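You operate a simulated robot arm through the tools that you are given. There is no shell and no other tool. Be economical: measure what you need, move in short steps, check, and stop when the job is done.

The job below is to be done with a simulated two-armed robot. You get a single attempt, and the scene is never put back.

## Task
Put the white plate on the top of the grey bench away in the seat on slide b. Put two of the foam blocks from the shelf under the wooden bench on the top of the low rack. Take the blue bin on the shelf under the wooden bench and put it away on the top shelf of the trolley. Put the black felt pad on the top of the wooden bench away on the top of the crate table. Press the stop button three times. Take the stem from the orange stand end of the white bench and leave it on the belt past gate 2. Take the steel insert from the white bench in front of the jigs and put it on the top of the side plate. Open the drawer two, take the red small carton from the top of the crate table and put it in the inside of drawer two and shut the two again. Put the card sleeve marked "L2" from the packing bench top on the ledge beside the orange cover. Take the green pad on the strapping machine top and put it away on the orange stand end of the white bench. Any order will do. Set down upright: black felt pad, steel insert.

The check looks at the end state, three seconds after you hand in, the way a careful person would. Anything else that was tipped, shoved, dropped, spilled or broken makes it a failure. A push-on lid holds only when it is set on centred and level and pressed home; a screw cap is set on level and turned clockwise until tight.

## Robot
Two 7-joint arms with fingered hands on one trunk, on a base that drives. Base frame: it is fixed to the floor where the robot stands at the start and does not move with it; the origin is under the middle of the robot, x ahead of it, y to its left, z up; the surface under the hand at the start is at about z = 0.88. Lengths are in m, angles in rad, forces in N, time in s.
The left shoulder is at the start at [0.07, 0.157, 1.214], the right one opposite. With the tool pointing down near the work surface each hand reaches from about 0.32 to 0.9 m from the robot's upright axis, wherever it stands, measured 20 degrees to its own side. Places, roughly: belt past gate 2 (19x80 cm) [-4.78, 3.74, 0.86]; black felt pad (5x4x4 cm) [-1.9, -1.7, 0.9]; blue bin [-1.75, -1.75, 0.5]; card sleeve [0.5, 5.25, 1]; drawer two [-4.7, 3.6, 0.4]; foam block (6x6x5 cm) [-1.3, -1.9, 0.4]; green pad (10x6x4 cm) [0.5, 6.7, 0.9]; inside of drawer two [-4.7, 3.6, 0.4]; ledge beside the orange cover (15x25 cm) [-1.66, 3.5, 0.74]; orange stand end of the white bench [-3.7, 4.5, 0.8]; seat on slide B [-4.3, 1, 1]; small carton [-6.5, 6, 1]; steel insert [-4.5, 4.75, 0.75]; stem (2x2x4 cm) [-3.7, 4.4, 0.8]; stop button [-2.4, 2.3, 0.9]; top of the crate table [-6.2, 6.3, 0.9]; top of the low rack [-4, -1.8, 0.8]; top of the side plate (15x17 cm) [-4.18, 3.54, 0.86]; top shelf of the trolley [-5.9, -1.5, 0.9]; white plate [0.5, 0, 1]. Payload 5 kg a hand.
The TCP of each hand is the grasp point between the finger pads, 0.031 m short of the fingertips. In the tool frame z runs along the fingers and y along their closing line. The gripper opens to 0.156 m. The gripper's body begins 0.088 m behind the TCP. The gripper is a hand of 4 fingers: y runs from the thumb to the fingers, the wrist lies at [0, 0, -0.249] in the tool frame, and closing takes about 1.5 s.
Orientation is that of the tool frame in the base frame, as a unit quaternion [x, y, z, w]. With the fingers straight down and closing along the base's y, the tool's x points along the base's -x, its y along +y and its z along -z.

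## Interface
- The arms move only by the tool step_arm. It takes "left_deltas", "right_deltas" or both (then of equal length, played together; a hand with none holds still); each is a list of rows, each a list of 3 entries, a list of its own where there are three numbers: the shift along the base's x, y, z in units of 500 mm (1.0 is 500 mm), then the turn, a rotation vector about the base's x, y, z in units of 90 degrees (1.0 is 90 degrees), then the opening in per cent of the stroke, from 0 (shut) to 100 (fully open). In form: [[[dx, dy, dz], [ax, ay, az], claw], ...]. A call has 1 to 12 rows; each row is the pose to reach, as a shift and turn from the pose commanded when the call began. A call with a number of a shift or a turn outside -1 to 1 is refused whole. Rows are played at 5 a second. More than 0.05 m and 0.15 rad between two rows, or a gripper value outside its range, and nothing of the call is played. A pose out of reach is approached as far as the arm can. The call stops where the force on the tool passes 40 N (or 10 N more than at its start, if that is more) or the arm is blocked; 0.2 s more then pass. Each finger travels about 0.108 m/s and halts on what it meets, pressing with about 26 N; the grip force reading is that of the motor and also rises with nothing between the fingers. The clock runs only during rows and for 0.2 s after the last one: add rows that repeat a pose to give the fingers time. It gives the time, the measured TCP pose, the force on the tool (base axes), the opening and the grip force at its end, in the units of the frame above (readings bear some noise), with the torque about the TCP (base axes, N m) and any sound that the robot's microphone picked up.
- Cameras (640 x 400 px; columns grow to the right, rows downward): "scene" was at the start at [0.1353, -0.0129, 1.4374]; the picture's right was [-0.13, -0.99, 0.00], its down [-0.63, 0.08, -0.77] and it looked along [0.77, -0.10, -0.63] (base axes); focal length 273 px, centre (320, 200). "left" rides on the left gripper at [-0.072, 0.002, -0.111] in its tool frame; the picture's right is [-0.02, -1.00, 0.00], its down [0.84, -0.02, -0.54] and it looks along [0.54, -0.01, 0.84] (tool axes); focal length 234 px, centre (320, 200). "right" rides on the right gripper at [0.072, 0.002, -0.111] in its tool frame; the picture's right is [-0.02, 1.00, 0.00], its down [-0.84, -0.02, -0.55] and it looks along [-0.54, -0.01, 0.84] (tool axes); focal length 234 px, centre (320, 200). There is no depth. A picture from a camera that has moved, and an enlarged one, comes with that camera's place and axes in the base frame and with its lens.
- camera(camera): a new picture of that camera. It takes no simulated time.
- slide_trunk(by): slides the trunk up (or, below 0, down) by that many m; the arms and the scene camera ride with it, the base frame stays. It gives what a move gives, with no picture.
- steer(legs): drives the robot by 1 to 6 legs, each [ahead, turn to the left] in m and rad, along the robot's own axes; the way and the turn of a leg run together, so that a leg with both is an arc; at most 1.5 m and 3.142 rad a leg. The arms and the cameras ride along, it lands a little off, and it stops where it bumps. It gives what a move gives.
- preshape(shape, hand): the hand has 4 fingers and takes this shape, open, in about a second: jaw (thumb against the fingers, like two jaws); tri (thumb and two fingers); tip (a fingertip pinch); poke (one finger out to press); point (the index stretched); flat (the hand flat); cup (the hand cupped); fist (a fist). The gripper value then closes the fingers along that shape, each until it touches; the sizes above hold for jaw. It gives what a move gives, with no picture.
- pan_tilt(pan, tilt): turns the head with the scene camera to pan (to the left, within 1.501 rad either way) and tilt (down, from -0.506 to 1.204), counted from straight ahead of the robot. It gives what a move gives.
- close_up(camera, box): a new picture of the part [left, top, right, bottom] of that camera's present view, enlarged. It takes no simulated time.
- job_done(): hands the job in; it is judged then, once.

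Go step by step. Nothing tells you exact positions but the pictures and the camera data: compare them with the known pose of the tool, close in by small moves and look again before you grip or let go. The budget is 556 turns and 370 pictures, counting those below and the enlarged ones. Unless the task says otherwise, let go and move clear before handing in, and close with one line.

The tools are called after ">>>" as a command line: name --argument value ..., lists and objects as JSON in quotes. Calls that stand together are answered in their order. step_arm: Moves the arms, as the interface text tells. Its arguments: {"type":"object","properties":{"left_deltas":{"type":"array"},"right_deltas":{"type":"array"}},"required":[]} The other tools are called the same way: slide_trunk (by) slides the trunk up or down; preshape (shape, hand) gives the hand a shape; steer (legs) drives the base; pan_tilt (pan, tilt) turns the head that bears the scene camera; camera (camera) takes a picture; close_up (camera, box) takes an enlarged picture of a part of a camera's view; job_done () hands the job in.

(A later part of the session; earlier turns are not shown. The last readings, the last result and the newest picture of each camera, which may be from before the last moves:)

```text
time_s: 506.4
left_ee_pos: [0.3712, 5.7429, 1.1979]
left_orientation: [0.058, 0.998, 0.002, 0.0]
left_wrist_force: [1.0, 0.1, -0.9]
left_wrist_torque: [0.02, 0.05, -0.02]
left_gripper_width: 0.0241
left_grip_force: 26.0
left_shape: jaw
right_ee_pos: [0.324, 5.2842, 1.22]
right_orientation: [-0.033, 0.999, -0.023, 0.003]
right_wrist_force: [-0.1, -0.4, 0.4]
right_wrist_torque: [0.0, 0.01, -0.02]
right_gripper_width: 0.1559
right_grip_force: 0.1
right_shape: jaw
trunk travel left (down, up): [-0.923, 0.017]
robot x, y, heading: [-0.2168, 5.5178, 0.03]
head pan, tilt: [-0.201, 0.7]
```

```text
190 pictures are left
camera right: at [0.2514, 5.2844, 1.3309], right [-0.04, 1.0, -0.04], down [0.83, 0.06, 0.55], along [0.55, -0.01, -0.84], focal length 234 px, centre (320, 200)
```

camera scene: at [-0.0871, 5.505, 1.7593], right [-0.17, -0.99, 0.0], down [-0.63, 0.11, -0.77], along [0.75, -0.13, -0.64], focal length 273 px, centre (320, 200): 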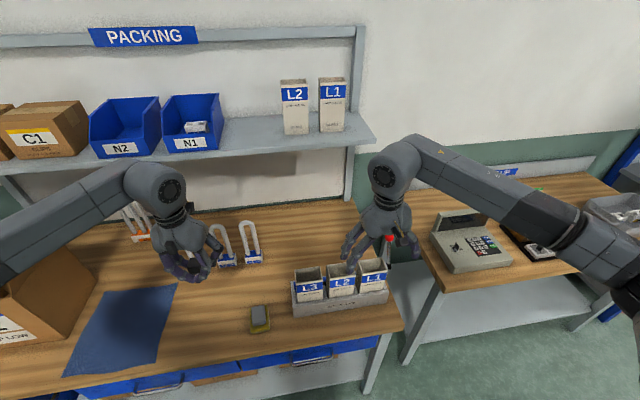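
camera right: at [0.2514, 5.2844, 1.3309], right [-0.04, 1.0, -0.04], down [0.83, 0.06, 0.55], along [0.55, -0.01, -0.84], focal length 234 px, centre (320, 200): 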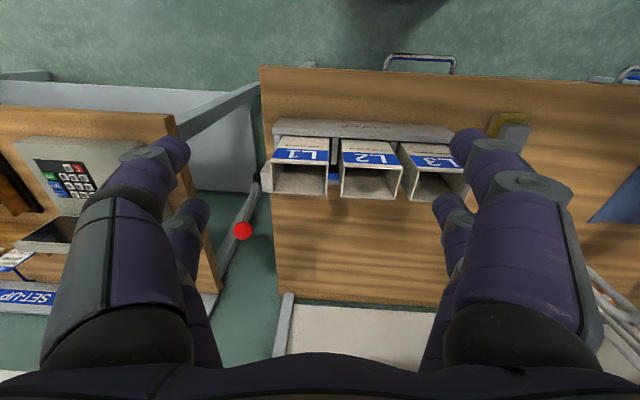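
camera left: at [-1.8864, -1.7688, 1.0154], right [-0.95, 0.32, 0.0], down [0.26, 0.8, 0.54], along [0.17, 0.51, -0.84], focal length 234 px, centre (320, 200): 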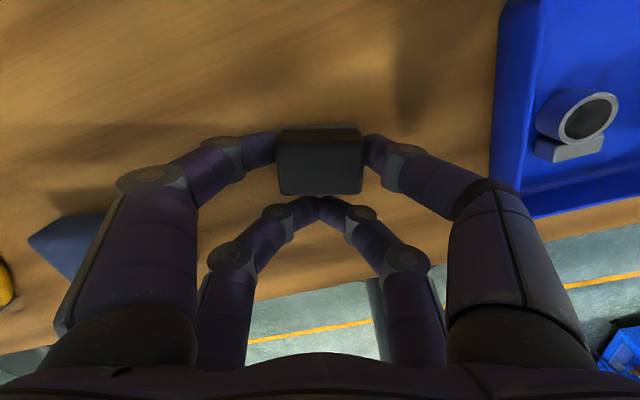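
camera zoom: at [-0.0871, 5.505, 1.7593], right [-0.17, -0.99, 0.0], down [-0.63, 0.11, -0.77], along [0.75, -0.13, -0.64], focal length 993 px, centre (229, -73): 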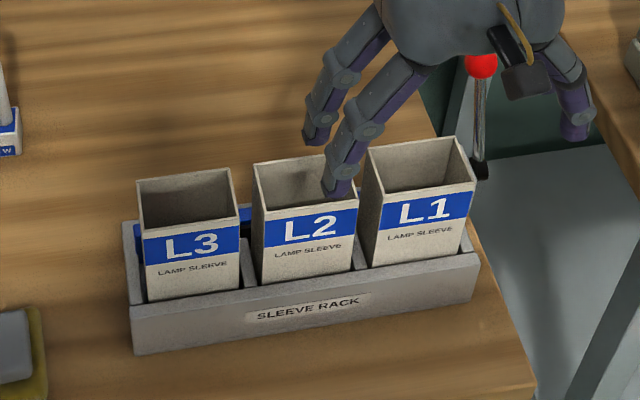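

L2's rim: x 0.389–0.440, y≈5.356, top z≈1.03. I'll grip front-to-back, so the right hand is levelled and turned 90°, then lowered over it.

>>> step_arm --right_deltas '[[[0, 0, 0.02], [0.029, 0.005, 0], 60]]'

>>> step_arm --right_deltas '[[[0.01, 0.01, 0], [0, 0, 0.0871], 60], [[0.03, 0.02, 0], [0, 0, 0.174], 60], [[0.05, 0.03, 0], [0, 0, 0.261], 60], [[0.07, 0.045, 0], [0, 0, 0.348], 60], [[0.085, 0.06, 0], [0, 0, 0.4355], 60], [[0.1, 0.075, 0], [0, 0, 0.5226], 60], [[0.12, 0.09, 0], [0, 0, 0.61], 60], [[0.135, 0.1, 0], [0, 0, 0.697], 60], [[0.15, 0.115, 0], [0, 0, 0.784], 60], [[0.165, 0.125, 0], [0, 0, 0.871], 60], [[0.181, 0.135, -0.02], [0, 0, 0.958], 60]]'

>>> close_up --camera "scene" --box '[250, 180, 440, 330]'

>>> camera --camera "right"

```text
time_s: 506.8
left_ee_pos: [0.3719, 5.7428, 1.1961]
left_orientation: [0.057, 0.998, 0.002, 0.001]
left_wrist_force: [-0.4, 0.1, -1.5]
left_wrist_torque: [0.0, -0.02, -0.01]
left_gripper_width: 0.024
left_grip_force: 26.5
left_shape: jaw
right_ee_pos: [0.324, 5.283, 1.2296]
right_orientation: [-0.033, 0.999, 0.002, -0.001]
right_wrist_force: [0.8, 0.1, 0.4]
right_wrist_torque: [-0.01, 0.01, 0.01]
right_gripper_width: 0.0944
right_grip_force: 0.0
right_shape: jaw
trunk travel left (down, up): [-0.923, 0.017]
robot x, y, heading: [-0.2246, 5.5201, 0.033]
head pan, tilt: [-0.201, 0.7]
```

```text
time_s: 509.2
left_ee_pos: [0.3726, 5.7442, 1.1973]
left_orientation: [0.058, 0.998, 0.001, 0.001]
left_wrist_force: [0.1, 0.3, -1.2]
left_wrist_torque: [0.02, 0.03, 0.02]
left_gripper_width: 0.024
left_grip_force: 26.1
left_shape: jaw
right_ee_pos: [0.4152, 5.3524, 1.2193]
right_orientation: [0.707, -0.707, -0.001, 0.002]
right_wrist_force: [0.5, -0.1, -0.3]
right_wrist_torque: [0.04, 0.0, -0.01]
right_gripper_width: 0.0943
right_grip_force: 0.0
right_shape: jaw
trunk travel left (down, up): [-0.923, 0.017]
robot x, y, heading: [-0.2182, 5.5196, 0.032]
head pan, tilt: [-0.201, 0.7]
```

```text
2.67 times, centred on (345, 255) of scene
camera zoom: at [-0.0863, 5.5055, 1.7592], right [-0.17, -0.99, 0.0], down [-0.64, 0.11, -0.76], along [0.75, -0.13, -0.64], focal length 728 px, centre (253, 53)
```

zoom: 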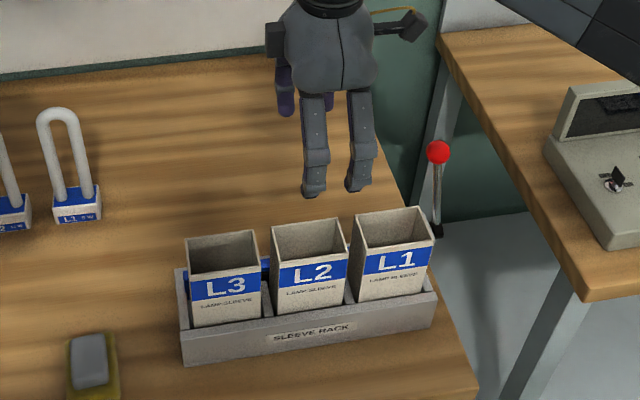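

```text
188 pictures are left
camera right: at [0.4136, 5.2802, 1.3305], right [-1.0, 0.02, 0.0], down [0.02, 0.84, 0.54], along [0.01, 0.54, -0.84], focal length 234 px, centre (320, 200)
```

right: 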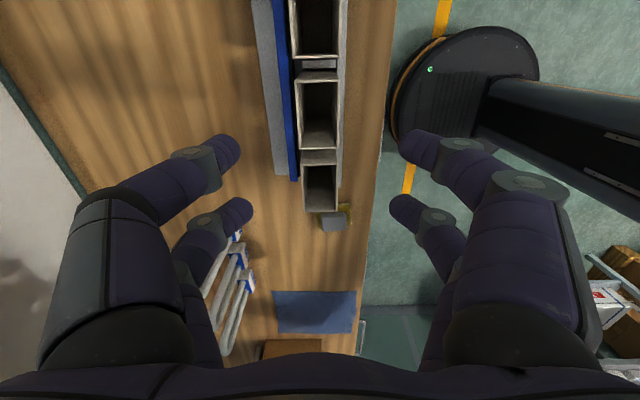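

>>> step_arm --right_deltas '[[[0.006, -0.01, -0.08], [0, 0, 0], 58], [[0.006, -0.01, -0.16], [0, 0, 0], 58], [[0.006, -0.01, -0.24], [0, 0, 0], 58], [[0.006, -0.01, -0.31], [0, 0, 0], 58]]'

>>> close_up --camera "scene" --box '[280, 210, 420, 320]'

>>> camera --camera "right"

```text
time_s: 510.2
left_ee_pos: [0.372, 5.7422, 1.1967]
left_orientation: [0.057, 0.998, 0.002, 0.001]
left_wrist_force: [0.1, 0.0, -0.9]
left_wrist_torque: [0.01, -0.01, -0.01]
left_gripper_width: 0.0242
left_grip_force: 26.3
left_shape: jaw
right_ee_pos: [0.4182, 5.3455, 1.0662]
right_orientation: [0.707, -0.707, -0.001, 0.001]
right_wrist_force: [0.7, 0.5, -0.6]
right_wrist_torque: [0.01, 0.02, -0.01]
right_gripper_width: 0.0909
right_grip_force: 0.1
right_shape: jaw
trunk travel left (down, up): [-0.923, 0.017]
robot x, y, heading: [-0.2181, 5.5192, 0.031]
head pan, tilt: [-0.201, 0.7]
```

```text
3.64 times, centred on (350, 265) of scene
camera zoom: at [-0.0865, 5.5049, 1.7593], right [-0.17, -0.99, 0.0], down [-0.64, 0.11, -0.76], along [0.75, -0.13, -0.64], focal length 993 px, centre (211, -36)
```

zoom: 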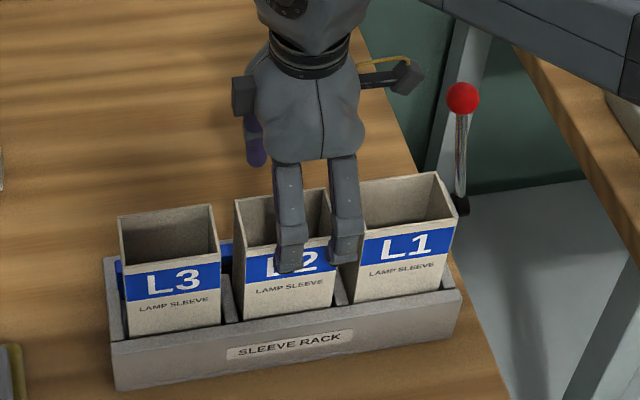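

```text
186 pictures are left
camera right: at [0.417, 5.2738, 1.1776], right [-1.0, 0.02, 0.0], down [0.02, 0.84, 0.54], along [0.01, 0.54, -0.84], focal length 234 px, centre (320, 200)
```

right: 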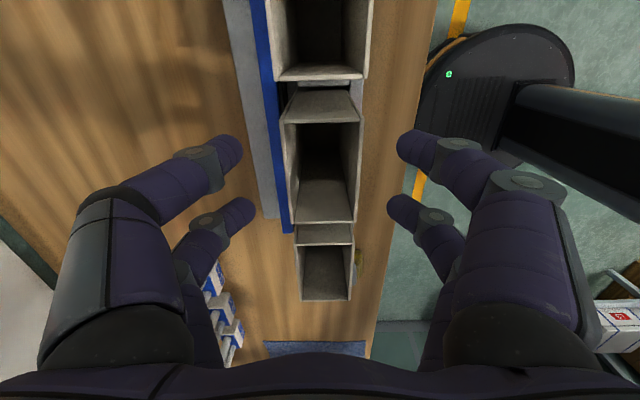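

>>> step_arm --right_deltas '[[[0, 0, -0.07], [0, 0, 0], 55], [[0, 0, -0.128], [0, 0, 0], 50], [[0, 0, -0.128], [0, 0, 0], 38], [[0, 0, -0.128], [0, 0, 0], 28], [[0, 0, -0.128], [0, 0, 0], 22], [[0, 0, -0.128], [0, 0, 0], 22]]'

>>> close_up --camera "scene" --box '[280, 210, 420, 320]'

>>> camera --camera "right"

```text
time_s: 511.6
left_ee_pos: [0.3723, 5.7422, 1.1982]
left_orientation: [0.057, 0.998, 0.002, 0.001]
left_wrist_force: [-0.6, 0.3, -1.0]
left_wrist_torque: [-0.02, 0.02, -0.01]
left_gripper_width: 0.0242
left_grip_force: 26.0
left_shape: jaw
right_ee_pos: [0.4206, 5.3467, 1.0001]
right_orientation: [-0.707, 0.707, 0.001, -0.003]
right_wrist_force: [-0.4, 0.3, -0.2]
right_wrist_torque: [0.04, 0.03, 0.02]
right_gripper_width: 0.0474
right_grip_force: 26.0
right_shape: jaw
trunk travel left (down, up): [-0.923, 0.017]
robot x, y, heading: [-0.2212, 5.5186, 0.029]
head pan, tilt: [-0.201, 0.7]
```

```text
3.64 times, centred on (350, 265) of scene
camera zoom: at [-0.0872, 5.505, 1.7593], right [-0.17, -0.99, 0.0], down [-0.64, 0.11, -0.76], along [0.75, -0.13, -0.64], focal length 993 px, centre (211, -36)
```

zoom: 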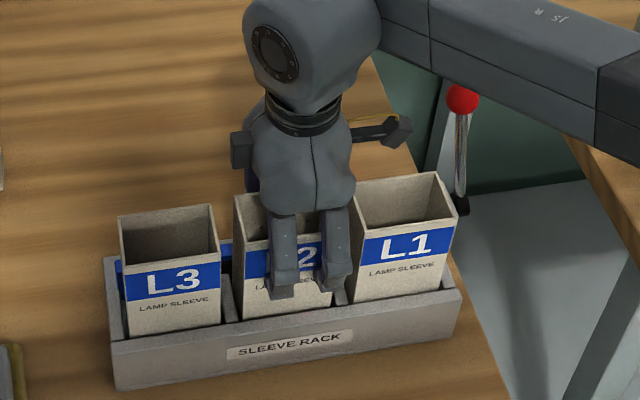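

```text
184 pictures are left
camera right: at [0.4178, 5.274, 1.1121], right [-1.0, 0.02, 0.0], down [0.02, 0.84, 0.54], along [0.01, 0.54, -0.84], focal length 234 px, centre (320, 200)
```

right: 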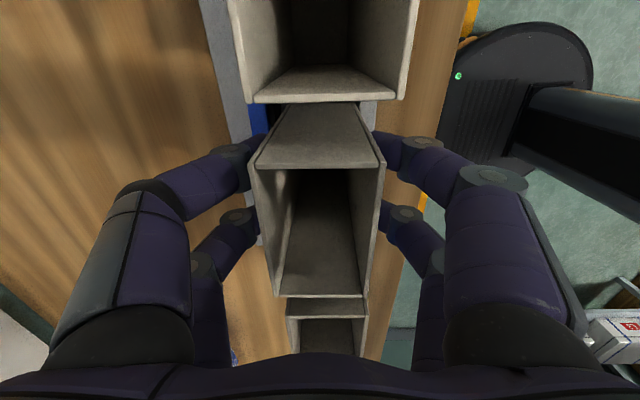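

Gripped. I lift the sleeve straight up out of the rack.

>>> step_arm --right_deltas '[[[0, 0, 0.05], [0, 0, 0], 20], [[0, 0, 0.13], [0, 0, 0], 20], [[0, 0, 0.21], [0, 0, 0], 20], [[0, 0, 0.29], [0, 0, 0], 20], [[0, 0, 0.37], [0, 0, 0], 20], [[0, 0, 0.42], [0, 0, 0], 20], [[-0.08, 0, 0.42], [0, 0, 0], 20], [[-0.14, 0, 0.42], [0, 0, 0], 20]]'

>>> camera --camera "scene"

```text
time_s: 513.4
left_ee_pos: [0.3698, 5.7419, 1.1985]
left_orientation: [0.057, 0.998, 0.002, 0.002]
left_wrist_force: [0.1, -0.6, -1.4]
left_wrist_torque: [-0.02, -0.02, 0.0]
left_gripper_width: 0.0241
left_grip_force: 26.3
left_shape: jaw
right_ee_pos: [0.3492, 5.3472, 1.2112]
right_orientation: [0.707, -0.707, 0.0, 0.002]
right_wrist_force: [-0.1, -0.4, -0.4]
right_wrist_torque: [-0.01, -0.03, 0.01]
right_gripper_width: 0.0472
right_grip_force: 26.2
right_shape: jaw
trunk travel left (down, up): [-0.923, 0.017]
robot x, y, heading: [-0.2182, 5.5207, 0.033]
head pan, tilt: [-0.201, 0.7]
```

```text
183 pictures are left
camera scene: at [-0.0895, 5.5044, 1.7595], right [-0.17, -0.99, 0.0], down [-0.63, 0.11, -0.77], along [0.75, -0.13, -0.64], focal length 273 px, centre (320, 200)
```

scene: 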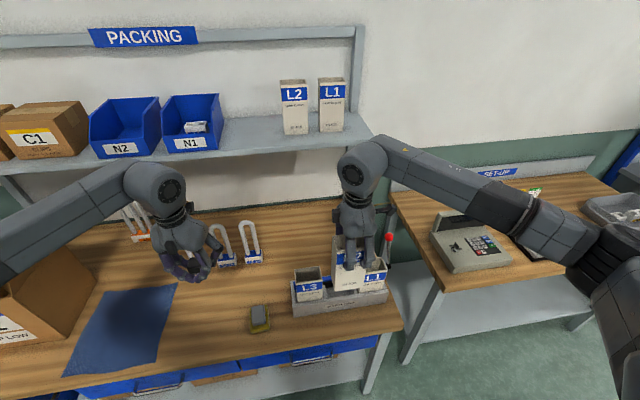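

L2 is out. Now to the ledge beside the orange cover at (-1.66,3.5): I back off and drive round to the conveyor's east end.

>>> steer --legs '[[-0.35, 0], [0, -1.6], [1.2, 0], [1.0, 0], [0, -1.57]]'

>>> pan_tilt --pan -0.1 --tilt 0.5

>>> camera --camera "scene"

```text
time_s: 534.1
left_ee_pos: [-1.1209, 3.0785, 1.1975]
left_orientation: [0.997, -0.082, -0.001, 0.001]
left_wrist_force: [-0.6, 0.1, 0.2]
left_wrist_torque: [0.01, -0.01, 0.02]
left_gripper_width: 0.0241
left_grip_force: 25.7
left_shape: jaw
right_ee_pos: [-1.0803, 3.4707, 1.2103]
right_orientation: [0.725, 0.689, 0.002, 0.001]
right_wrist_force: [-1.2, 0.0, -0.3]
right_wrist_torque: [0.02, 0.0, 0.01]
right_gripper_width: 0.0465
right_grip_force: 26.1
right_shape: jaw
trunk travel left (down, up): [-0.923, 0.017]
robot x, y, heading: [-0.5174, 3.2722, 3.124]
head pan, tilt: [-0.201, 0.7]
```

```text
time_s: 534.9
left_ee_pos: [-1.1207, 3.0782, 1.1976]
left_orientation: [0.997, -0.083, -0.001, 0.001]
left_wrist_force: [-0.2, -0.6, 0.1]
left_wrist_torque: [0.03, 0.01, 0.01]
left_gripper_width: 0.024
left_grip_force: 25.8
left_shape: jaw
right_ee_pos: [-1.0801, 3.4729, 1.2099]
right_orientation: [0.725, 0.689, 0.002, 0.001]
right_wrist_force: [0.1, 1.4, -0.3]
right_wrist_torque: [0.02, 0.02, 0.0]
right_gripper_width: 0.0468
right_grip_force: 26.1
right_shape: jaw
trunk travel left (down, up): [-0.923, 0.017]
robot x, y, heading: [-0.5196, 3.2731, 3.125]
head pan, tilt: [-0.099, 0.499]
```

```text
182 pictures are left
camera scene: at [-0.6591, 3.2818, 1.7769], right [0.12, 0.99, 0.0], down [0.48, -0.06, -0.88], along [-0.87, 0.1, -0.48], focal length 273 px, centre (320, 200)
```

scene: 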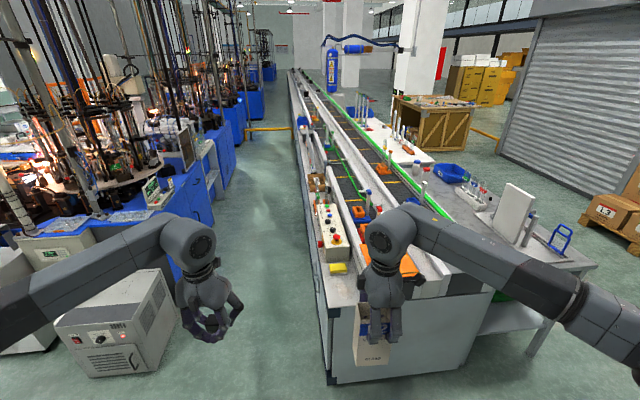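

>>> steer --legs '[[0.4, 0]]'

>>> pan_tilt --pan -0.15 --tilt 0.75

>>> camera --camera "scene"

>>> camera --camera "right"

```text
time_s: 537.4
left_ee_pos: [-1.5214, 3.0761, 1.1985]
left_orientation: [0.997, -0.076, -0.002, 0.002]
left_wrist_force: [0.4, 0.7, 0.4]
left_wrist_torque: [0.03, 0.0, -0.02]
left_gripper_width: 0.0237
left_grip_force: 25.9
left_shape: jaw
right_ee_pos: [-1.4844, 3.4686, 1.2105]
right_orientation: [0.72, 0.694, 0.001, 0.0]
right_wrist_force: [0.4, 0.4, 0.2]
right_wrist_torque: [0.02, 0.0, -0.02]
right_gripper_width: 0.0463
right_grip_force: 26.3
right_shape: jaw
trunk travel left (down, up): [-0.923, 0.017]
robot x, y, heading: [-0.9223, 3.2757, 3.138]
head pan, tilt: [-0.099, 0.499]
```

```text
time_s: 538.1
left_ee_pos: [-1.5238, 3.0768, 1.1968]
left_orientation: [0.997, -0.076, -0.001, 0.002]
left_wrist_force: [0.7, 0.5, -0.4]
left_wrist_torque: [0.0, 0.0, -0.02]
left_gripper_width: 0.0239
left_grip_force: 25.7
left_shape: jaw
right_ee_pos: [-1.4868, 3.4692, 1.2097]
right_orientation: [0.72, 0.694, 0.002, 0.001]
right_wrist_force: [0.6, 0.3, -0.9]
right_wrist_torque: [-0.03, -0.03, 0.03]
right_gripper_width: 0.0464
right_grip_force: 25.9
right_shape: jaw
trunk travel left (down, up): [-0.923, 0.017]
robot x, y, heading: [-0.9254, 3.2787, 3.136]
head pan, tilt: [-0.15, 0.75]
```

```text
181 pictures are left
camera scene: at [-1.0552, 3.2879, 1.755], right [0.15, 0.99, 0.0], down [0.67, -0.11, -0.73], along [-0.72, 0.11, -0.68], focal length 273 px, centre (320, 200)
```

scene: 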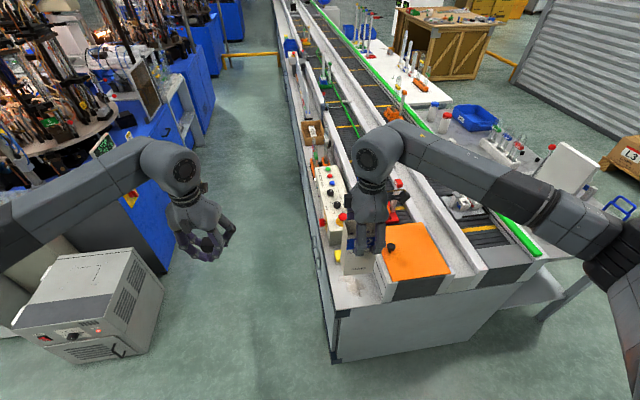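

```text
180 pictures are left
camera right: at [-1.4828, 3.5406, 1.3213], right [1.0, -0.06, 0.0], down [-0.05, -0.84, 0.54], along [-0.03, -0.54, -0.84], focal length 234 px, centre (320, 200)
```

right: 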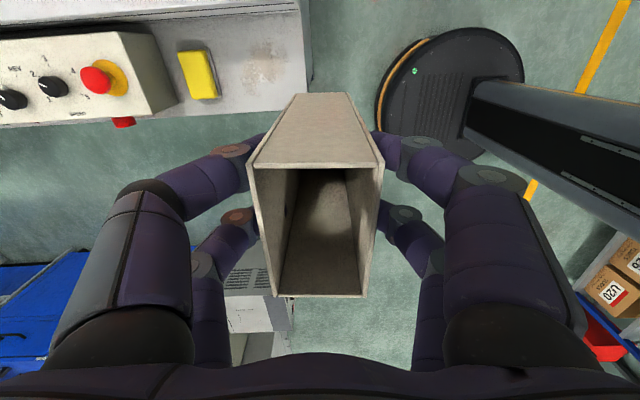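

I see the ledge: free spot between the yellow sponge and the east end, around (-1.61,3.51). I move the sleeve over it and lower.

>>> step_arm --right_deltas '[[[-0.08, 0.02, 0], [0, 0, 0.012], 20], [[-0.16, 0.045, 0], [0, 0, 0.0236], 20], [[-0.246, 0.072, 0], [0, 0, 0.0236], 20], [[-0.246, 0.072, -0.08], [0, 0, 0.0236], 20], [[-0.246, 0.072, -0.16], [0, 0, 0.0236], 20], [[-0.246, 0.072, -0.24], [0, 0, 0.0236], 20], [[-0.246, 0.072, -0.32], [0, 0, 0.0236], 20], [[-0.246, 0.072, -0.4], [0, 0, 0.0236], 20]]'

>>> close_up --camera "scene" --box '[290, 150, 470, 310]'

>>> camera --camera "right"

```text
time_s: 539.9
left_ee_pos: [-1.5237, 3.0759, 1.1965]
left_orientation: [0.997, -0.076, -0.001, 0.002]
left_wrist_force: [0.4, 0.3, -0.2]
left_wrist_torque: [-0.02, -0.05, 0.01]
left_gripper_width: 0.0241
left_grip_force: 25.9
left_shape: jaw
right_ee_pos: [-1.6101, 3.5079, 1.0072]
right_orientation: [0.707, 0.707, 0.002, 0.0]
right_wrist_force: [-0.4, 0.9, -0.1]
right_wrist_torque: [0.0, -0.01, -0.01]
right_gripper_width: 0.0463
right_grip_force: 25.8
right_shape: jaw
trunk travel left (down, up): [-0.923, 0.017]
robot x, y, heading: [-0.9204, 3.2747, 3.135]
head pan, tilt: [-0.15, 0.75]
```

```text
2.50 times, centred on (380, 230) of scene
camera zoom: at [-1.0553, 3.2881, 1.755], right [0.15, 0.99, 0.0], down [0.67, -0.11, -0.73], along [-0.72, 0.11, -0.68], focal length 682 px, centre (170, 125)
```

zoom: 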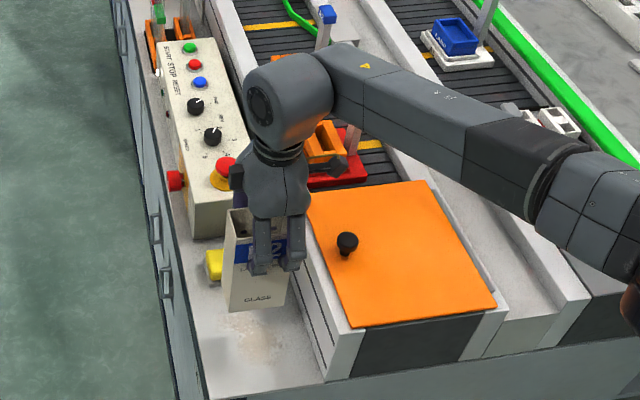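

```text
178 pictures are left
camera right: at [-1.6081, 3.5791, 1.1187], right [1.0, -0.02, 0.0], down [-0.02, -0.84, 0.54], along [-0.01, -0.54, -0.84], focal length 234 px, centre (320, 200)
```

right: 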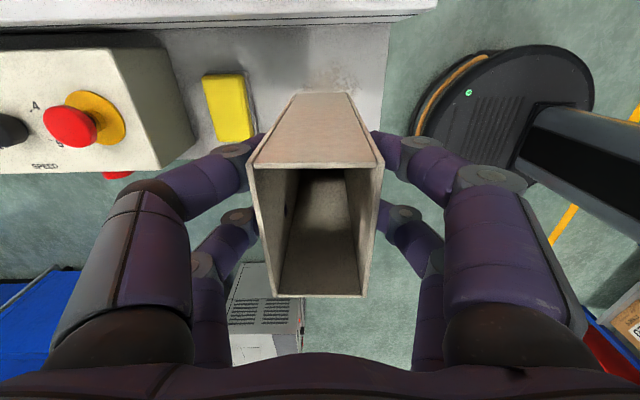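

>>> step_arm --right_deltas '[[[0, 0.008, -0.08], [0, 0, 0], 20], [[0, 0.008, -0.16], [0, 0, 0], 20], [[0, 0.008, -0.23], [0, 0, 0], 20], [[0, 0.008, -0.26], [0, 0, 0], 20], [[0, 0.008, -0.275], [0, 0, 0], 20]]'

>>> close_up --camera "scene" --box '[310, 190, 430, 290]'

```text
time_s: 541.3
left_ee_pos: [-1.5206, 3.076, 1.1992]
left_orientation: [0.997, -0.076, -0.001, 0.002]
left_wrist_force: [-0.3, -0.3, -1.2]
left_wrist_torque: [-0.02, -0.04, -0.02]
left_gripper_width: 0.024
left_grip_force: 26.3
left_shape: jaw
right_ee_pos: [-1.6123, 3.5093, 0.879]
right_orientation: [0.708, 0.706, -0.003, -0.001]
right_wrist_force: [11.2, 1.4, 37.0]
right_wrist_torque: [0.17, -0.81, -0.02]
right_gripper_width: 0.0482
right_grip_force: 26.4
right_shape: jaw
trunk travel left (down, up): [-0.923, 0.017]
robot x, y, heading: [-0.9222, 3.2807, 3.131]
head pan, tilt: [-0.15, 0.75]
stopped in row 5 (right hand): the force on the tool passed its limit at 44 N (the readings are from after the stop); the commanded pose is now the measured one
```

```text
4.00 times, centred on (370, 240) of scene
camera zoom: at [-1.0505, 3.2873, 1.7556], right [0.16, 0.99, 0.0], down [0.67, -0.11, -0.73], along [-0.72, 0.11, -0.68], focal length 1092 px, centre (120, 40)
```

zoom: 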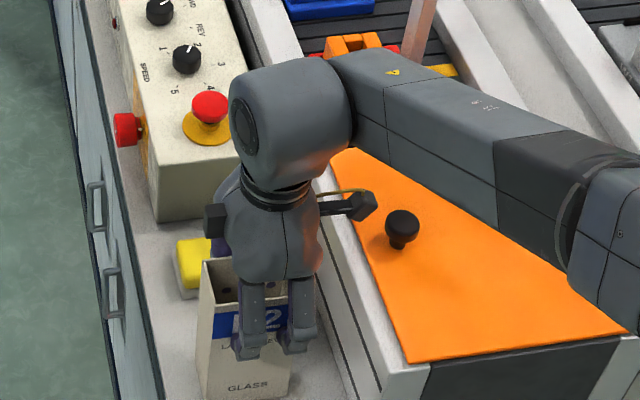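

>>> close_up --camera "scene" --box '[310, 220, 430, 320]'

>>> camera --camera "right"

```text
4.00 times, centred on (370, 270) of scene
camera zoom: at [-1.0505, 3.2873, 1.7556], right [0.16, 0.99, 0.0], down [0.67, -0.11, -0.73], along [-0.72, 0.11, -0.68], focal length 1092 px, centre (120, -80)
```

zoom: 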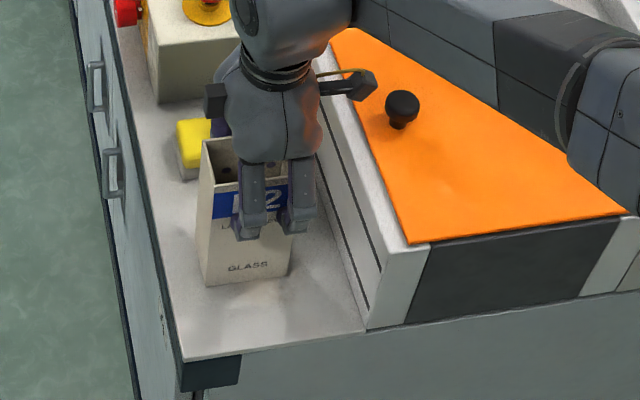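

```text
175 pictures are left
camera right: at [-1.6102, 3.58, 0.9906], right [1.0, -0.03, -0.01], down [-0.02, -0.84, 0.55], along [-0.02, -0.55, -0.84], focal length 234 px, centre (320, 200)
```

right: 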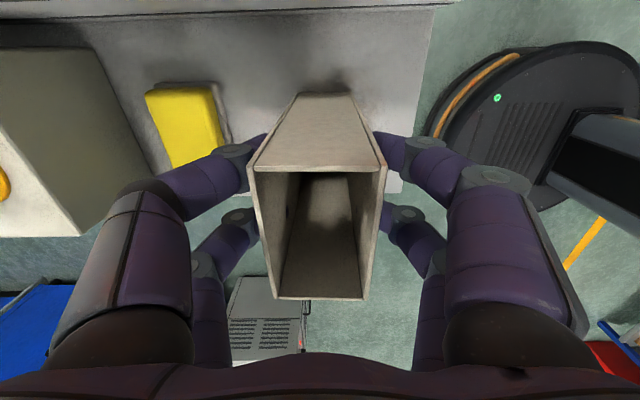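

The sleeve stands on the ledge. I ease off, open and withdraw upward.

>>> step_arm --right_deltas '[[[0, 0, 0.004], [0, 0, 0], 20], [[0, 0, 0.004], [0, 0, 0], 42], [[0, 0, 0.004], [0, 0, 0], 55], [[0, 0, 0.004], [0, 0, 0], 58], [[0, 0, 0.08], [0, 0, 0], 58], [[0, 0, 0.16], [0, 0, 0], 58], [[0, 0, 0.25], [0, 0, 0], 58], [[0, 0, 0.34], [0, 0, 0], 58], [[0, 0, 0.43], [0, 0, 0], 58], [[0.06, 0, 0.5], [0, 0, 0], 58], [[0.15, 0, 0.52], [0, 0, 0], 58]]'

>>> close_up --camera "scene" --box '[300, 180, 440, 310]'

```text
time_s: 543.7
left_ee_pos: [-1.5214, 3.0769, 1.1984]
left_orientation: [0.997, -0.076, -0.002, 0.003]
left_wrist_force: [0.7, 0.6, -1.3]
left_wrist_torque: [-0.01, 0.03, -0.02]
left_gripper_width: 0.0242
left_grip_force: 26.5
left_shape: jaw
right_ee_pos: [-1.5391, 3.5062, 1.1377]
right_orientation: [0.708, 0.706, -0.003, -0.001]
right_wrist_force: [0.8, -0.6, 0.0]
right_wrist_torque: [-0.02, 0.02, 0.01]
right_gripper_width: 0.09
right_grip_force: 0.0
right_shape: jaw
trunk travel left (down, up): [-0.923, 0.017]
robot x, y, heading: [-0.9235, 3.2799, 3.131]
head pan, tilt: [-0.15, 0.75]
```

```text
3.08 times, centred on (370, 245) of scene
camera zoom: at [-1.0508, 3.2891, 1.7553], right [0.16, 0.99, 0.0], down [0.67, -0.11, -0.73], along [-0.72, 0.11, -0.68], focal length 840 px, centre (166, 62)
```

zoom: 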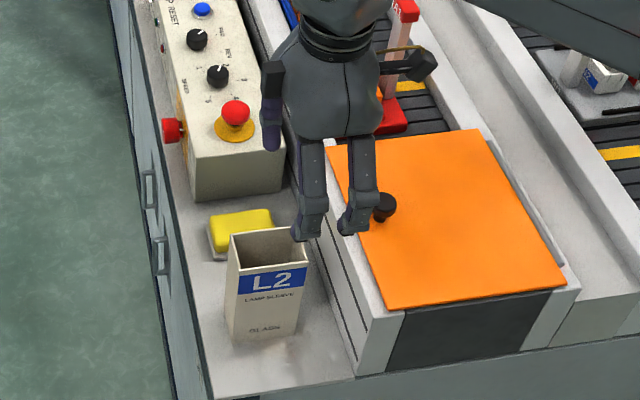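

L2 stands on the ledge. Next, the green pad on the strapping machine at (0.5,6.7).

>>> steer --legs '[[-0.4, 0], [0, -1.57], [1.2, 0], [1.2, 0], [0.85, 0], [0, -1.57]]'

>>> pan_tilt --pan 0.0 --tilt 0.6

>>> camera --camera "scene"

```text
time_s: 569.8
left_ee_pos: [0.1962, 6.6596, 1.1982]
left_orientation: [0.158, 0.988, 0.001, 0.001]
left_wrist_force: [-0.1, -0.1, -1.3]
left_wrist_torque: [0.0, 0.0, -0.03]
left_gripper_width: 0.024
left_grip_force: 25.7
left_shape: jaw
right_ee_pos: [0.145, 6.233, 1.1366]
right_orientation: [-0.646, 0.763, -0.001, 0.002]
right_wrist_force: [0.4, -0.5, 0.2]
right_wrist_torque: [-0.02, -0.02, -0.01]
right_gripper_width: 0.0899
right_grip_force: 0.1
right_shape: jaw
trunk travel left (down, up): [-0.923, 0.017]
robot x, y, heading: [-0.432, 6.5617, -0.168]
head pan, tilt: [-0.15, 0.75]
```

```text
time_s: 570.5
left_ee_pos: [0.1961, 6.6587, 1.1976]
left_orientation: [0.157, 0.988, 0.002, 0.001]
left_wrist_force: [-0.1, -0.3, 0.1]
left_wrist_torque: [0.03, 0.01, 0.0]
left_gripper_width: 0.024
left_grip_force: 26.1
left_shape: jaw
right_ee_pos: [0.1448, 6.2332, 1.137]
right_orientation: [-0.646, 0.763, 0.0, 0.001]
right_wrist_force: [1.0, 0.0, -0.7]
right_wrist_torque: [-0.01, 0.01, -0.01]
right_gripper_width: 0.09
right_grip_force: 0.0
right_shape: jaw
trunk travel left (down, up): [-0.923, 0.017]
robot x, y, heading: [-0.4304, 6.5604, -0.168]
head pan, tilt: [0.0, 0.6]
```

```text
173 pictures are left
camera scene: at [-0.2924, 6.5341, 1.7679], right [-0.17, -0.99, 0.0], down [-0.56, 0.1, -0.82], along [0.81, -0.14, -0.57], focal length 273 px, centre (320, 200)
```

scene: 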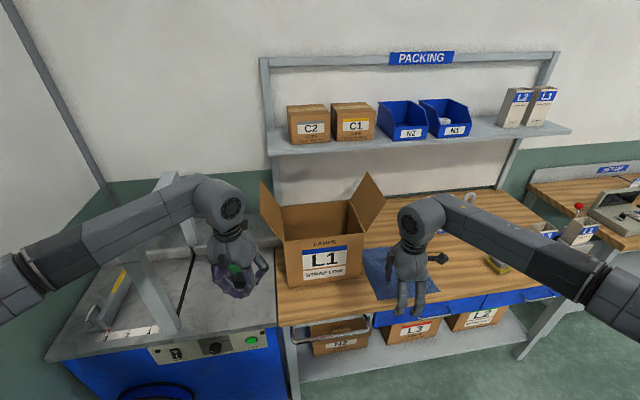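

>>> steer --legs '[[-0.25, 0], [0, 1.3], [0.35, 0], [0, -1.13]]'

>>> pan_tilt --pan -0.1 --tilt 0.6

>>> camera --camera "scene"

```text
time_s: 571.5
left_ee_pos: [0.1545, 6.6516, 1.1952]
left_orientation: [0.164, 0.987, 0.002, -0.003]
left_wrist_force: [1.0, -0.1, -0.2]
left_wrist_torque: [0.04, 0.02, -0.01]
left_gripper_width: 0.0239
left_grip_force: 26.0
left_shape: jaw
right_ee_pos: [0.0986, 6.2233, 1.1298]
right_orientation: [-0.641, 0.768, 0.004, -0.003]
right_wrist_force: [-0.8, -1.1, -0.5]
right_wrist_torque: [0.0, 0.01, 0.01]
right_gripper_width: 0.09
right_grip_force: 0.1
right_shape: jaw
trunk travel left (down, up): [-0.923, 0.017]
robot x, y, heading: [-0.4811, 6.554, -0.162]
head pan, tilt: [0.0, 0.6]
stopped in leg 1: the robot was blocked; the commanded pose is now the measured one
```

```text
time_s: 572.2
left_ee_pos: [0.1495, 6.6541, 1.1957]
left_orientation: [0.163, 0.987, 0.001, -0.001]
left_wrist_force: [1.3, -0.9, -0.3]
left_wrist_torque: [0.04, 0.01, 0.03]
left_gripper_width: 0.0238
left_grip_force: 25.7
left_shape: jaw
right_ee_pos: [0.0964, 6.2272, 1.1318]
right_orientation: [-0.642, 0.767, 0.001, -0.002]
right_wrist_force: [-0.1, 0.9, -0.5]
right_wrist_torque: [0.02, 0.0, 0.01]
right_gripper_width: 0.0903
right_grip_force: 0.1
right_shape: jaw
trunk travel left (down, up): [-0.923, 0.017]
robot x, y, heading: [-0.4808, 6.5576, -0.16]
head pan, tilt: [-0.099, 0.6]
```

```text
172 pictures are left
camera scene: at [-0.3384, 6.5217, 1.7672], right [-0.26, -0.97, 0.0], down [-0.55, 0.15, -0.82], along [0.8, -0.21, -0.57], focal length 273 px, centre (320, 200)
```

scene: 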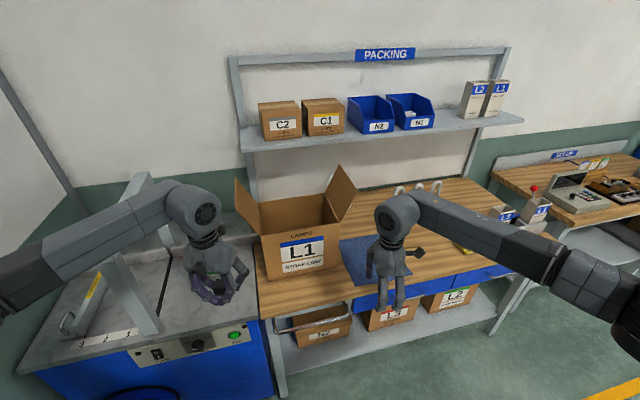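

>>> pan_tilt --pan 1.5 --tilt 0.7

>>> camera --camera "scene"

```text
time_s: 573.9
left_ee_pos: [0.1463, 6.6565, 1.1966]
left_orientation: [0.161, 0.987, 0.002, 0.0]
left_wrist_force: [0.6, -0.2, -0.7]
left_wrist_torque: [-0.01, 0.03, 0.01]
left_gripper_width: 0.024
left_grip_force: 25.6
left_shape: jaw
right_ee_pos: [0.0924, 6.23, 1.134]
right_orientation: [-0.643, 0.766, 0.0, -0.002]
right_wrist_force: [0.2, 0.3, -0.6]
right_wrist_torque: [-0.01, 0.01, 0.01]
right_gripper_width: 0.0901
right_grip_force: 0.0
right_shape: jaw
trunk travel left (down, up): [-0.923, 0.017]
robot x, y, heading: [-0.4791, 6.5598, -0.161]
head pan, tilt: [1.499, 0.7]
```

```text
171 pictures are left
camera scene: at [-0.4091, 6.6306, 1.7593], right [0.97, -0.23, 0.0], down [-0.15, -0.63, -0.76], along [0.17, 0.74, -0.64], focal length 273 px, centre (320, 200)
```

scene: 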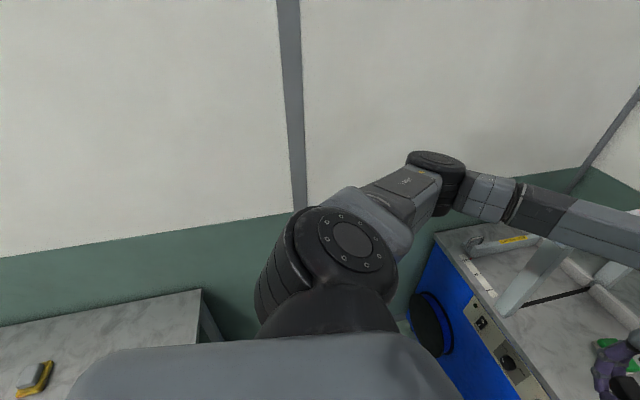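

The corridor is tight (table behind, wall north). I tuck the left hand with the black pad, move slightly forward and face north-east so the green pad (≈(0.48,6.75)) lies to the right front.

>>> step_arm --left_deltas '[[[-0.07, 0, 0.03], [0, 0, 0], 10], [[-0.14, 0.0, 0.06], [0, 0, 0], 10], [[-0.21, 0.02, 0.09], [0, 0, 0], 10], [[-0.28, 0.04, 0.12], [0, 0, 0], 10], [[-0.34, 0.06, 0.15], [0, 0, 0], 10]]'

>>> steer --legs '[[0, 0.37], [0.25, 0], [0, 0.25]]'

>>> pan_tilt --pan -0.2 --tilt 0.75

>>> camera --camera "scene"

```text
time_s: 575.1
left_ee_pos: [-0.0251, 6.6864, 1.2751]
left_orientation: [0.163, 0.987, 0.001, 0.001]
left_wrist_force: [0.1, 0.3, -0.1]
left_wrist_torque: [0.01, -0.05, -0.04]
left_gripper_width: 0.024
left_grip_force: 26.0
left_shape: jaw
right_ee_pos: [0.0895, 6.2307, 1.1351]
right_orientation: [-0.642, 0.766, 0.0, -0.002]
right_wrist_force: [-0.1, 0.2, -0.9]
right_wrist_torque: [-0.01, 0.0, 0.03]
right_gripper_width: 0.0903
right_grip_force: 0.0
right_shape: jaw
trunk travel left (down, up): [-0.923, 0.017]
robot x, y, heading: [-0.478, 6.5556, -0.153]
head pan, tilt: [1.499, 0.7]
```

```text
time_s: 578.9
left_ee_pos: [0.0596, 6.9853, 1.2746]
left_orientation: [-0.152, 0.988, 0.002, 0.0]
left_wrist_force: [-0.6, 0.6, -0.6]
left_wrist_torque: [0.02, 0.05, -0.01]
left_gripper_width: 0.0238
left_grip_force: 26.1
left_shape: jaw
right_ee_pos: [0.4231, 6.6869, 1.1329]
right_orientation: [0.848, -0.529, 0.001, 0.002]
right_wrist_force: [0.3, 0.1, 0.4]
right_wrist_torque: [-0.03, 0.01, 0.01]
right_gripper_width: 0.0899
right_grip_force: 0.0
right_shape: jaw
trunk travel left (down, up): [-0.923, 0.017]
robot x, y, heading: [-0.2339, 6.6073, 0.47]
head pan, tilt: [1.499, 0.7]
```

```text
time_s: 580.7
left_ee_pos: [0.0591, 6.9853, 1.2761]
left_orientation: [-0.152, 0.988, 0.001, 0.0]
left_wrist_force: [0.4, 1.5, -0.4]
left_wrist_torque: [-0.02, 0.06, 0.02]
left_gripper_width: 0.0238
left_grip_force: 26.2
left_shape: jaw
right_ee_pos: [0.4222, 6.685, 1.1339]
right_orientation: [0.848, -0.529, 0.001, 0.002]
right_wrist_force: [-0.3, -0.1, -0.1]
right_wrist_torque: [0.04, 0.01, 0.0]
right_gripper_width: 0.09
right_grip_force: 0.1
right_shape: jaw
trunk travel left (down, up): [-0.923, 0.017]
robot x, y, heading: [-0.234, 6.6104, 0.472]
head pan, tilt: [-0.201, 0.75]
```

```text
170 pictures are left
camera scene: at [-0.1088, 6.6561, 1.755], right [0.27, -0.96, 0.0], down [-0.66, -0.18, -0.73], along [0.7, 0.2, -0.68], focal length 273 px, centre (320, 200)
```

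scene: 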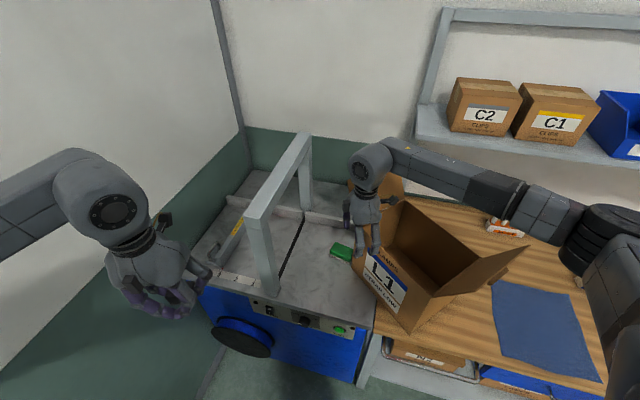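

>>> close_up --camera "scene" --box '[290, 170, 430, 290]'

>>> camera --camera "right"

```text
3.33 times, centred on (360, 230) of scene
camera zoom: at [-0.1088, 6.6561, 1.755], right [0.27, -0.96, 0.0], down [-0.66, -0.18, -0.73], along [0.7, 0.2, -0.68], focal length 910 px, centre (187, 100)
```

zoom: 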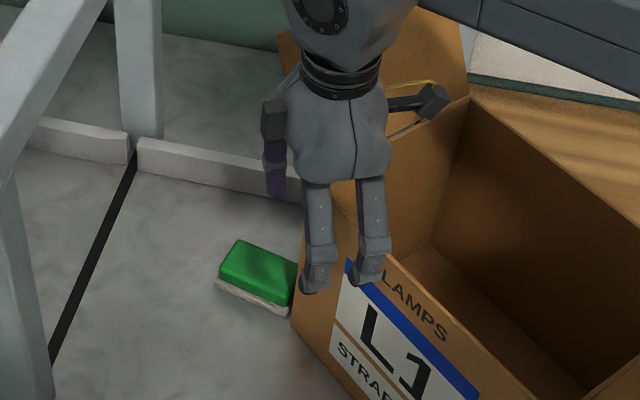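

```text
168 pictures are left
camera right: at [0.4514, 6.6199, 1.2455], right [-0.91, -0.42, 0.0], down [-0.35, 0.76, 0.54], along [-0.23, 0.49, -0.84], focal length 234 px, centre (320, 200)
```

right: 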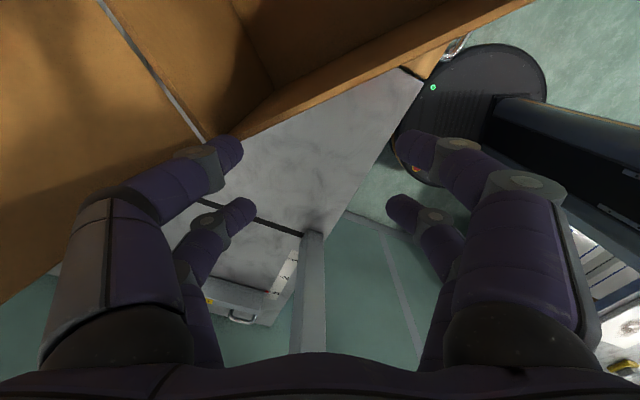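

The carton stands close to the pad. I move the right hand away to see the carton edge properly.

>>> step_arm --right_deltas '[[[-0.08, 0, 0.04], [0, 0, -0.08], 90], [[-0.16, 0, 0.08], [0, 0, -0.16], 90], [[-0.24, -0.02, 0.12], [0, 0, -0.24], 90], [[-0.32, -0.06, 0.12], [0, 0, -0.32], 90], [[-0.38, -0.12, 0.12], [0, 0, -0.405], 90]]'

>>> close_up --camera "scene" --box '[280, 160, 440, 290]'

```text
time_s: 581.9
left_ee_pos: [0.0569, 6.9836, 1.2757]
left_orientation: [-0.152, 0.988, 0.002, 0.002]
left_wrist_force: [0.5, -0.4, -0.5]
left_wrist_torque: [0.02, -0.01, 0.0]
left_gripper_width: 0.0239
left_grip_force: 26.5
left_shape: jaw
right_ee_pos: [0.2294, 6.6259, 1.1946]
right_orientation: [-0.64, 0.769, -0.001, -0.001]
right_wrist_force: [-0.4, -0.2, 0.3]
right_wrist_torque: [0.03, 0.03, 0.01]
right_gripper_width: 0.14
right_grip_force: 0.0
right_shape: jaw
trunk travel left (down, up): [-0.923, 0.017]
robot x, y, heading: [-0.2311, 6.6112, 0.476]
head pan, tilt: [-0.201, 0.75]
```

```text
3.08 times, centred on (360, 225) of scene
camera zoom: at [-0.1114, 6.6537, 1.7553], right [0.27, -0.96, 0.0], down [-0.66, -0.18, -0.73], along [0.71, 0.2, -0.68], focal length 840 px, centre (197, 123)
```

zoom: 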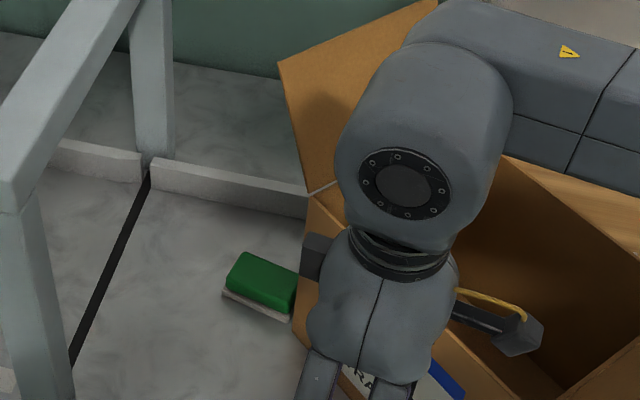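

I lower the trunk 0.2, and lean the right hand away from the carton (25°) for gripping the pad's free end.

>>> slide_trunk --by -0.18

>>> step_arm --right_deltas '[[[0.0, 0.05, 0.06], [-0.068, 0.0125, 0], 70], [[0.05, 0.11, 0.12], [-0.136, 0.025, 0], 70], [[0.12, 0.16, 0.14], [-0.204, 0.0375, 0], 70], [[0.2, 0.2, 0.14], [-0.272, 0.05, 0], 70], [[0.29, 0.23, 0.14], [-0.272, 0.05, 0], 70], [[0.38, 0.25, 0.14], [-0.272, 0.05, 0], 70], [[0.47, 0.26, 0.14], [-0.272, 0.05, 0], 65], [[0.56, 0.26, 0.14], [-0.272, 0.05, 0], 65]]'

>>> camera --camera "right"

>>> camera --camera "scene"

```text
time_s: 583.9
left_ee_pos: [0.0611, 6.9864, 1.0935]
left_orientation: [-0.151, 0.988, 0.0, -0.002]
left_wrist_force: [1.0, 0.4, -1.2]
left_wrist_torque: [-0.04, 0.08, 0.02]
left_gripper_width: 0.0237
left_grip_force: 26.0
left_shape: jaw
right_ee_pos: [0.2327, 6.6286, 1.0119]
right_orientation: [-0.64, 0.768, -0.001, -0.003]
right_wrist_force: [0.4, 0.9, -0.3]
right_wrist_torque: [0.0, 0.04, -0.03]
right_gripper_width: 0.1403
right_grip_force: 0.0
right_shape: jaw
trunk travel left (down, up): [-0.743, 0.197]
robot x, y, heading: [-0.2309, 6.6126, 0.469]
head pan, tilt: [-0.201, 0.75]
```

```text
time_s: 585.7
left_ee_pos: [0.0571, 6.9861, 1.0955]
left_orientation: [-0.152, 0.988, 0.0, 0.002]
left_wrist_force: [0.7, -0.7, -1.0]
left_wrist_torque: [0.04, -0.03, 0.01]
left_gripper_width: 0.0238
left_grip_force: 26.2
left_shape: jaw
right_ee_pos: [0.5064, 6.7625, 1.0883]
right_orientation: [-0.626, 0.749, -0.138, -0.167]
right_wrist_force: [-4.7, 5.3, 5.0]
right_wrist_torque: [-0.12, -0.19, 0.11]
right_gripper_width: 0.1014
right_grip_force: 0.0
right_shape: jaw
trunk travel left (down, up): [-0.743, 0.197]
robot x, y, heading: [-0.2351, 6.6182, 0.47]
head pan, tilt: [-0.201, 0.75]
```

```text
166 pictures are left
camera right: at [0.5009, 6.7427, 1.2193], right [-0.98, 0.2, -0.01], down [0.2, 0.97, 0.14], along [0.04, 0.13, -0.99], focal length 234 px, centre (320, 200)
```

right: 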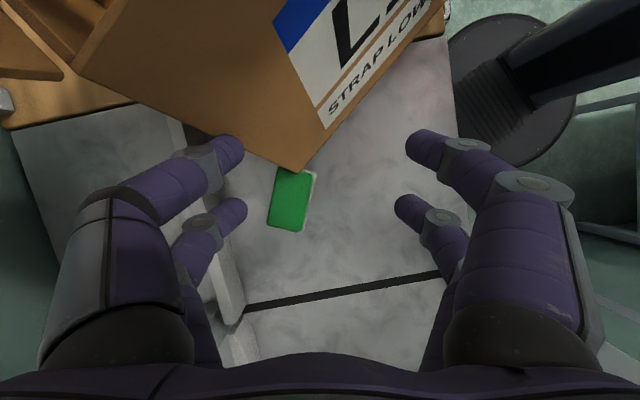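

```text
165 pictures are left
camera scene: at [-0.1123, 6.6561, 1.5754], right [0.27, -0.96, 0.0], down [-0.66, -0.18, -0.73], along [0.71, 0.2, -0.68], focal length 273 px, centre (320, 200)
```

scene: 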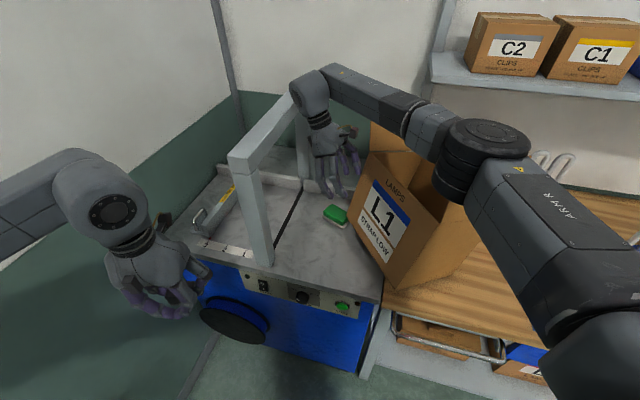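

>>> close_up --camera "scene" --box '[270, 100, 470, 300]'

```text
2.00 times, centred on (370, 200) of scene
camera zoom: at [-0.1123, 6.6561, 1.5754], right [0.27, -0.96, 0.0], down [-0.66, -0.18, -0.73], along [0.71, 0.2, -0.68], focal length 546 px, centre (220, 200)
```

zoom: 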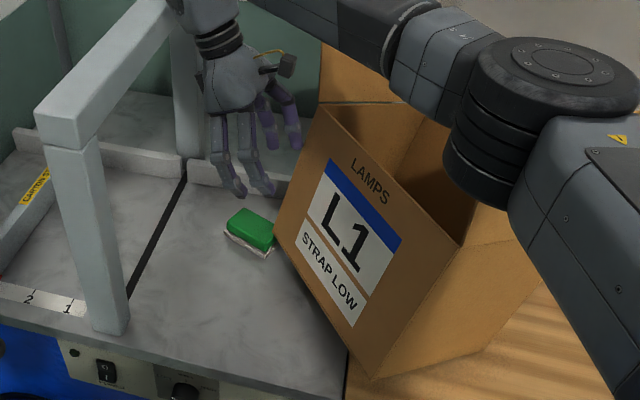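

The carton L1 has been dragged and turned by my arm — I must set it right. First I raise the trunk straight up to free the arm and look.

>>> slide_trunk --by 0.19

>>> camera --camera "scene"

```text
time_s: 587.7
left_ee_pos: [0.0587, 6.9859, 1.2856]
left_orientation: [-0.152, 0.988, 0.0, 0.001]
left_wrist_force: [0.0, 0.1, -1.5]
left_wrist_torque: [-0.06, 0.01, 0.01]
left_gripper_width: 0.0237
left_grip_force: 26.0
left_shape: jaw
right_ee_pos: [0.508, 6.7598, 1.2754]
right_orientation: [-0.624, 0.75, -0.139, -0.168]
right_wrist_force: [0.3, 0.7, 0.8]
right_wrist_torque: [0.03, 0.02, -0.05]
right_gripper_width: 0.1018
right_grip_force: 0.2
right_shape: jaw
trunk travel left (down, up): [-0.933, 0.007]
robot x, y, heading: [-0.237, 6.6112, 0.471]
head pan, tilt: [-0.201, 0.75]
```

```text
163 pictures are left
camera scene: at [-0.1088, 6.6567, 1.765], right [0.27, -0.96, 0.0], down [-0.66, -0.18, -0.73], along [0.7, 0.2, -0.68], focal length 273 px, centre (320, 200)
```

scene: 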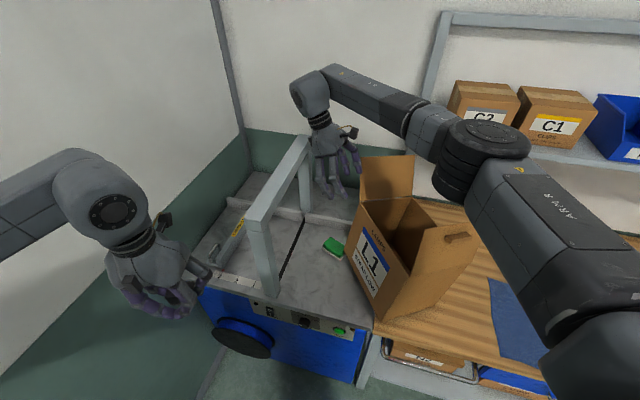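

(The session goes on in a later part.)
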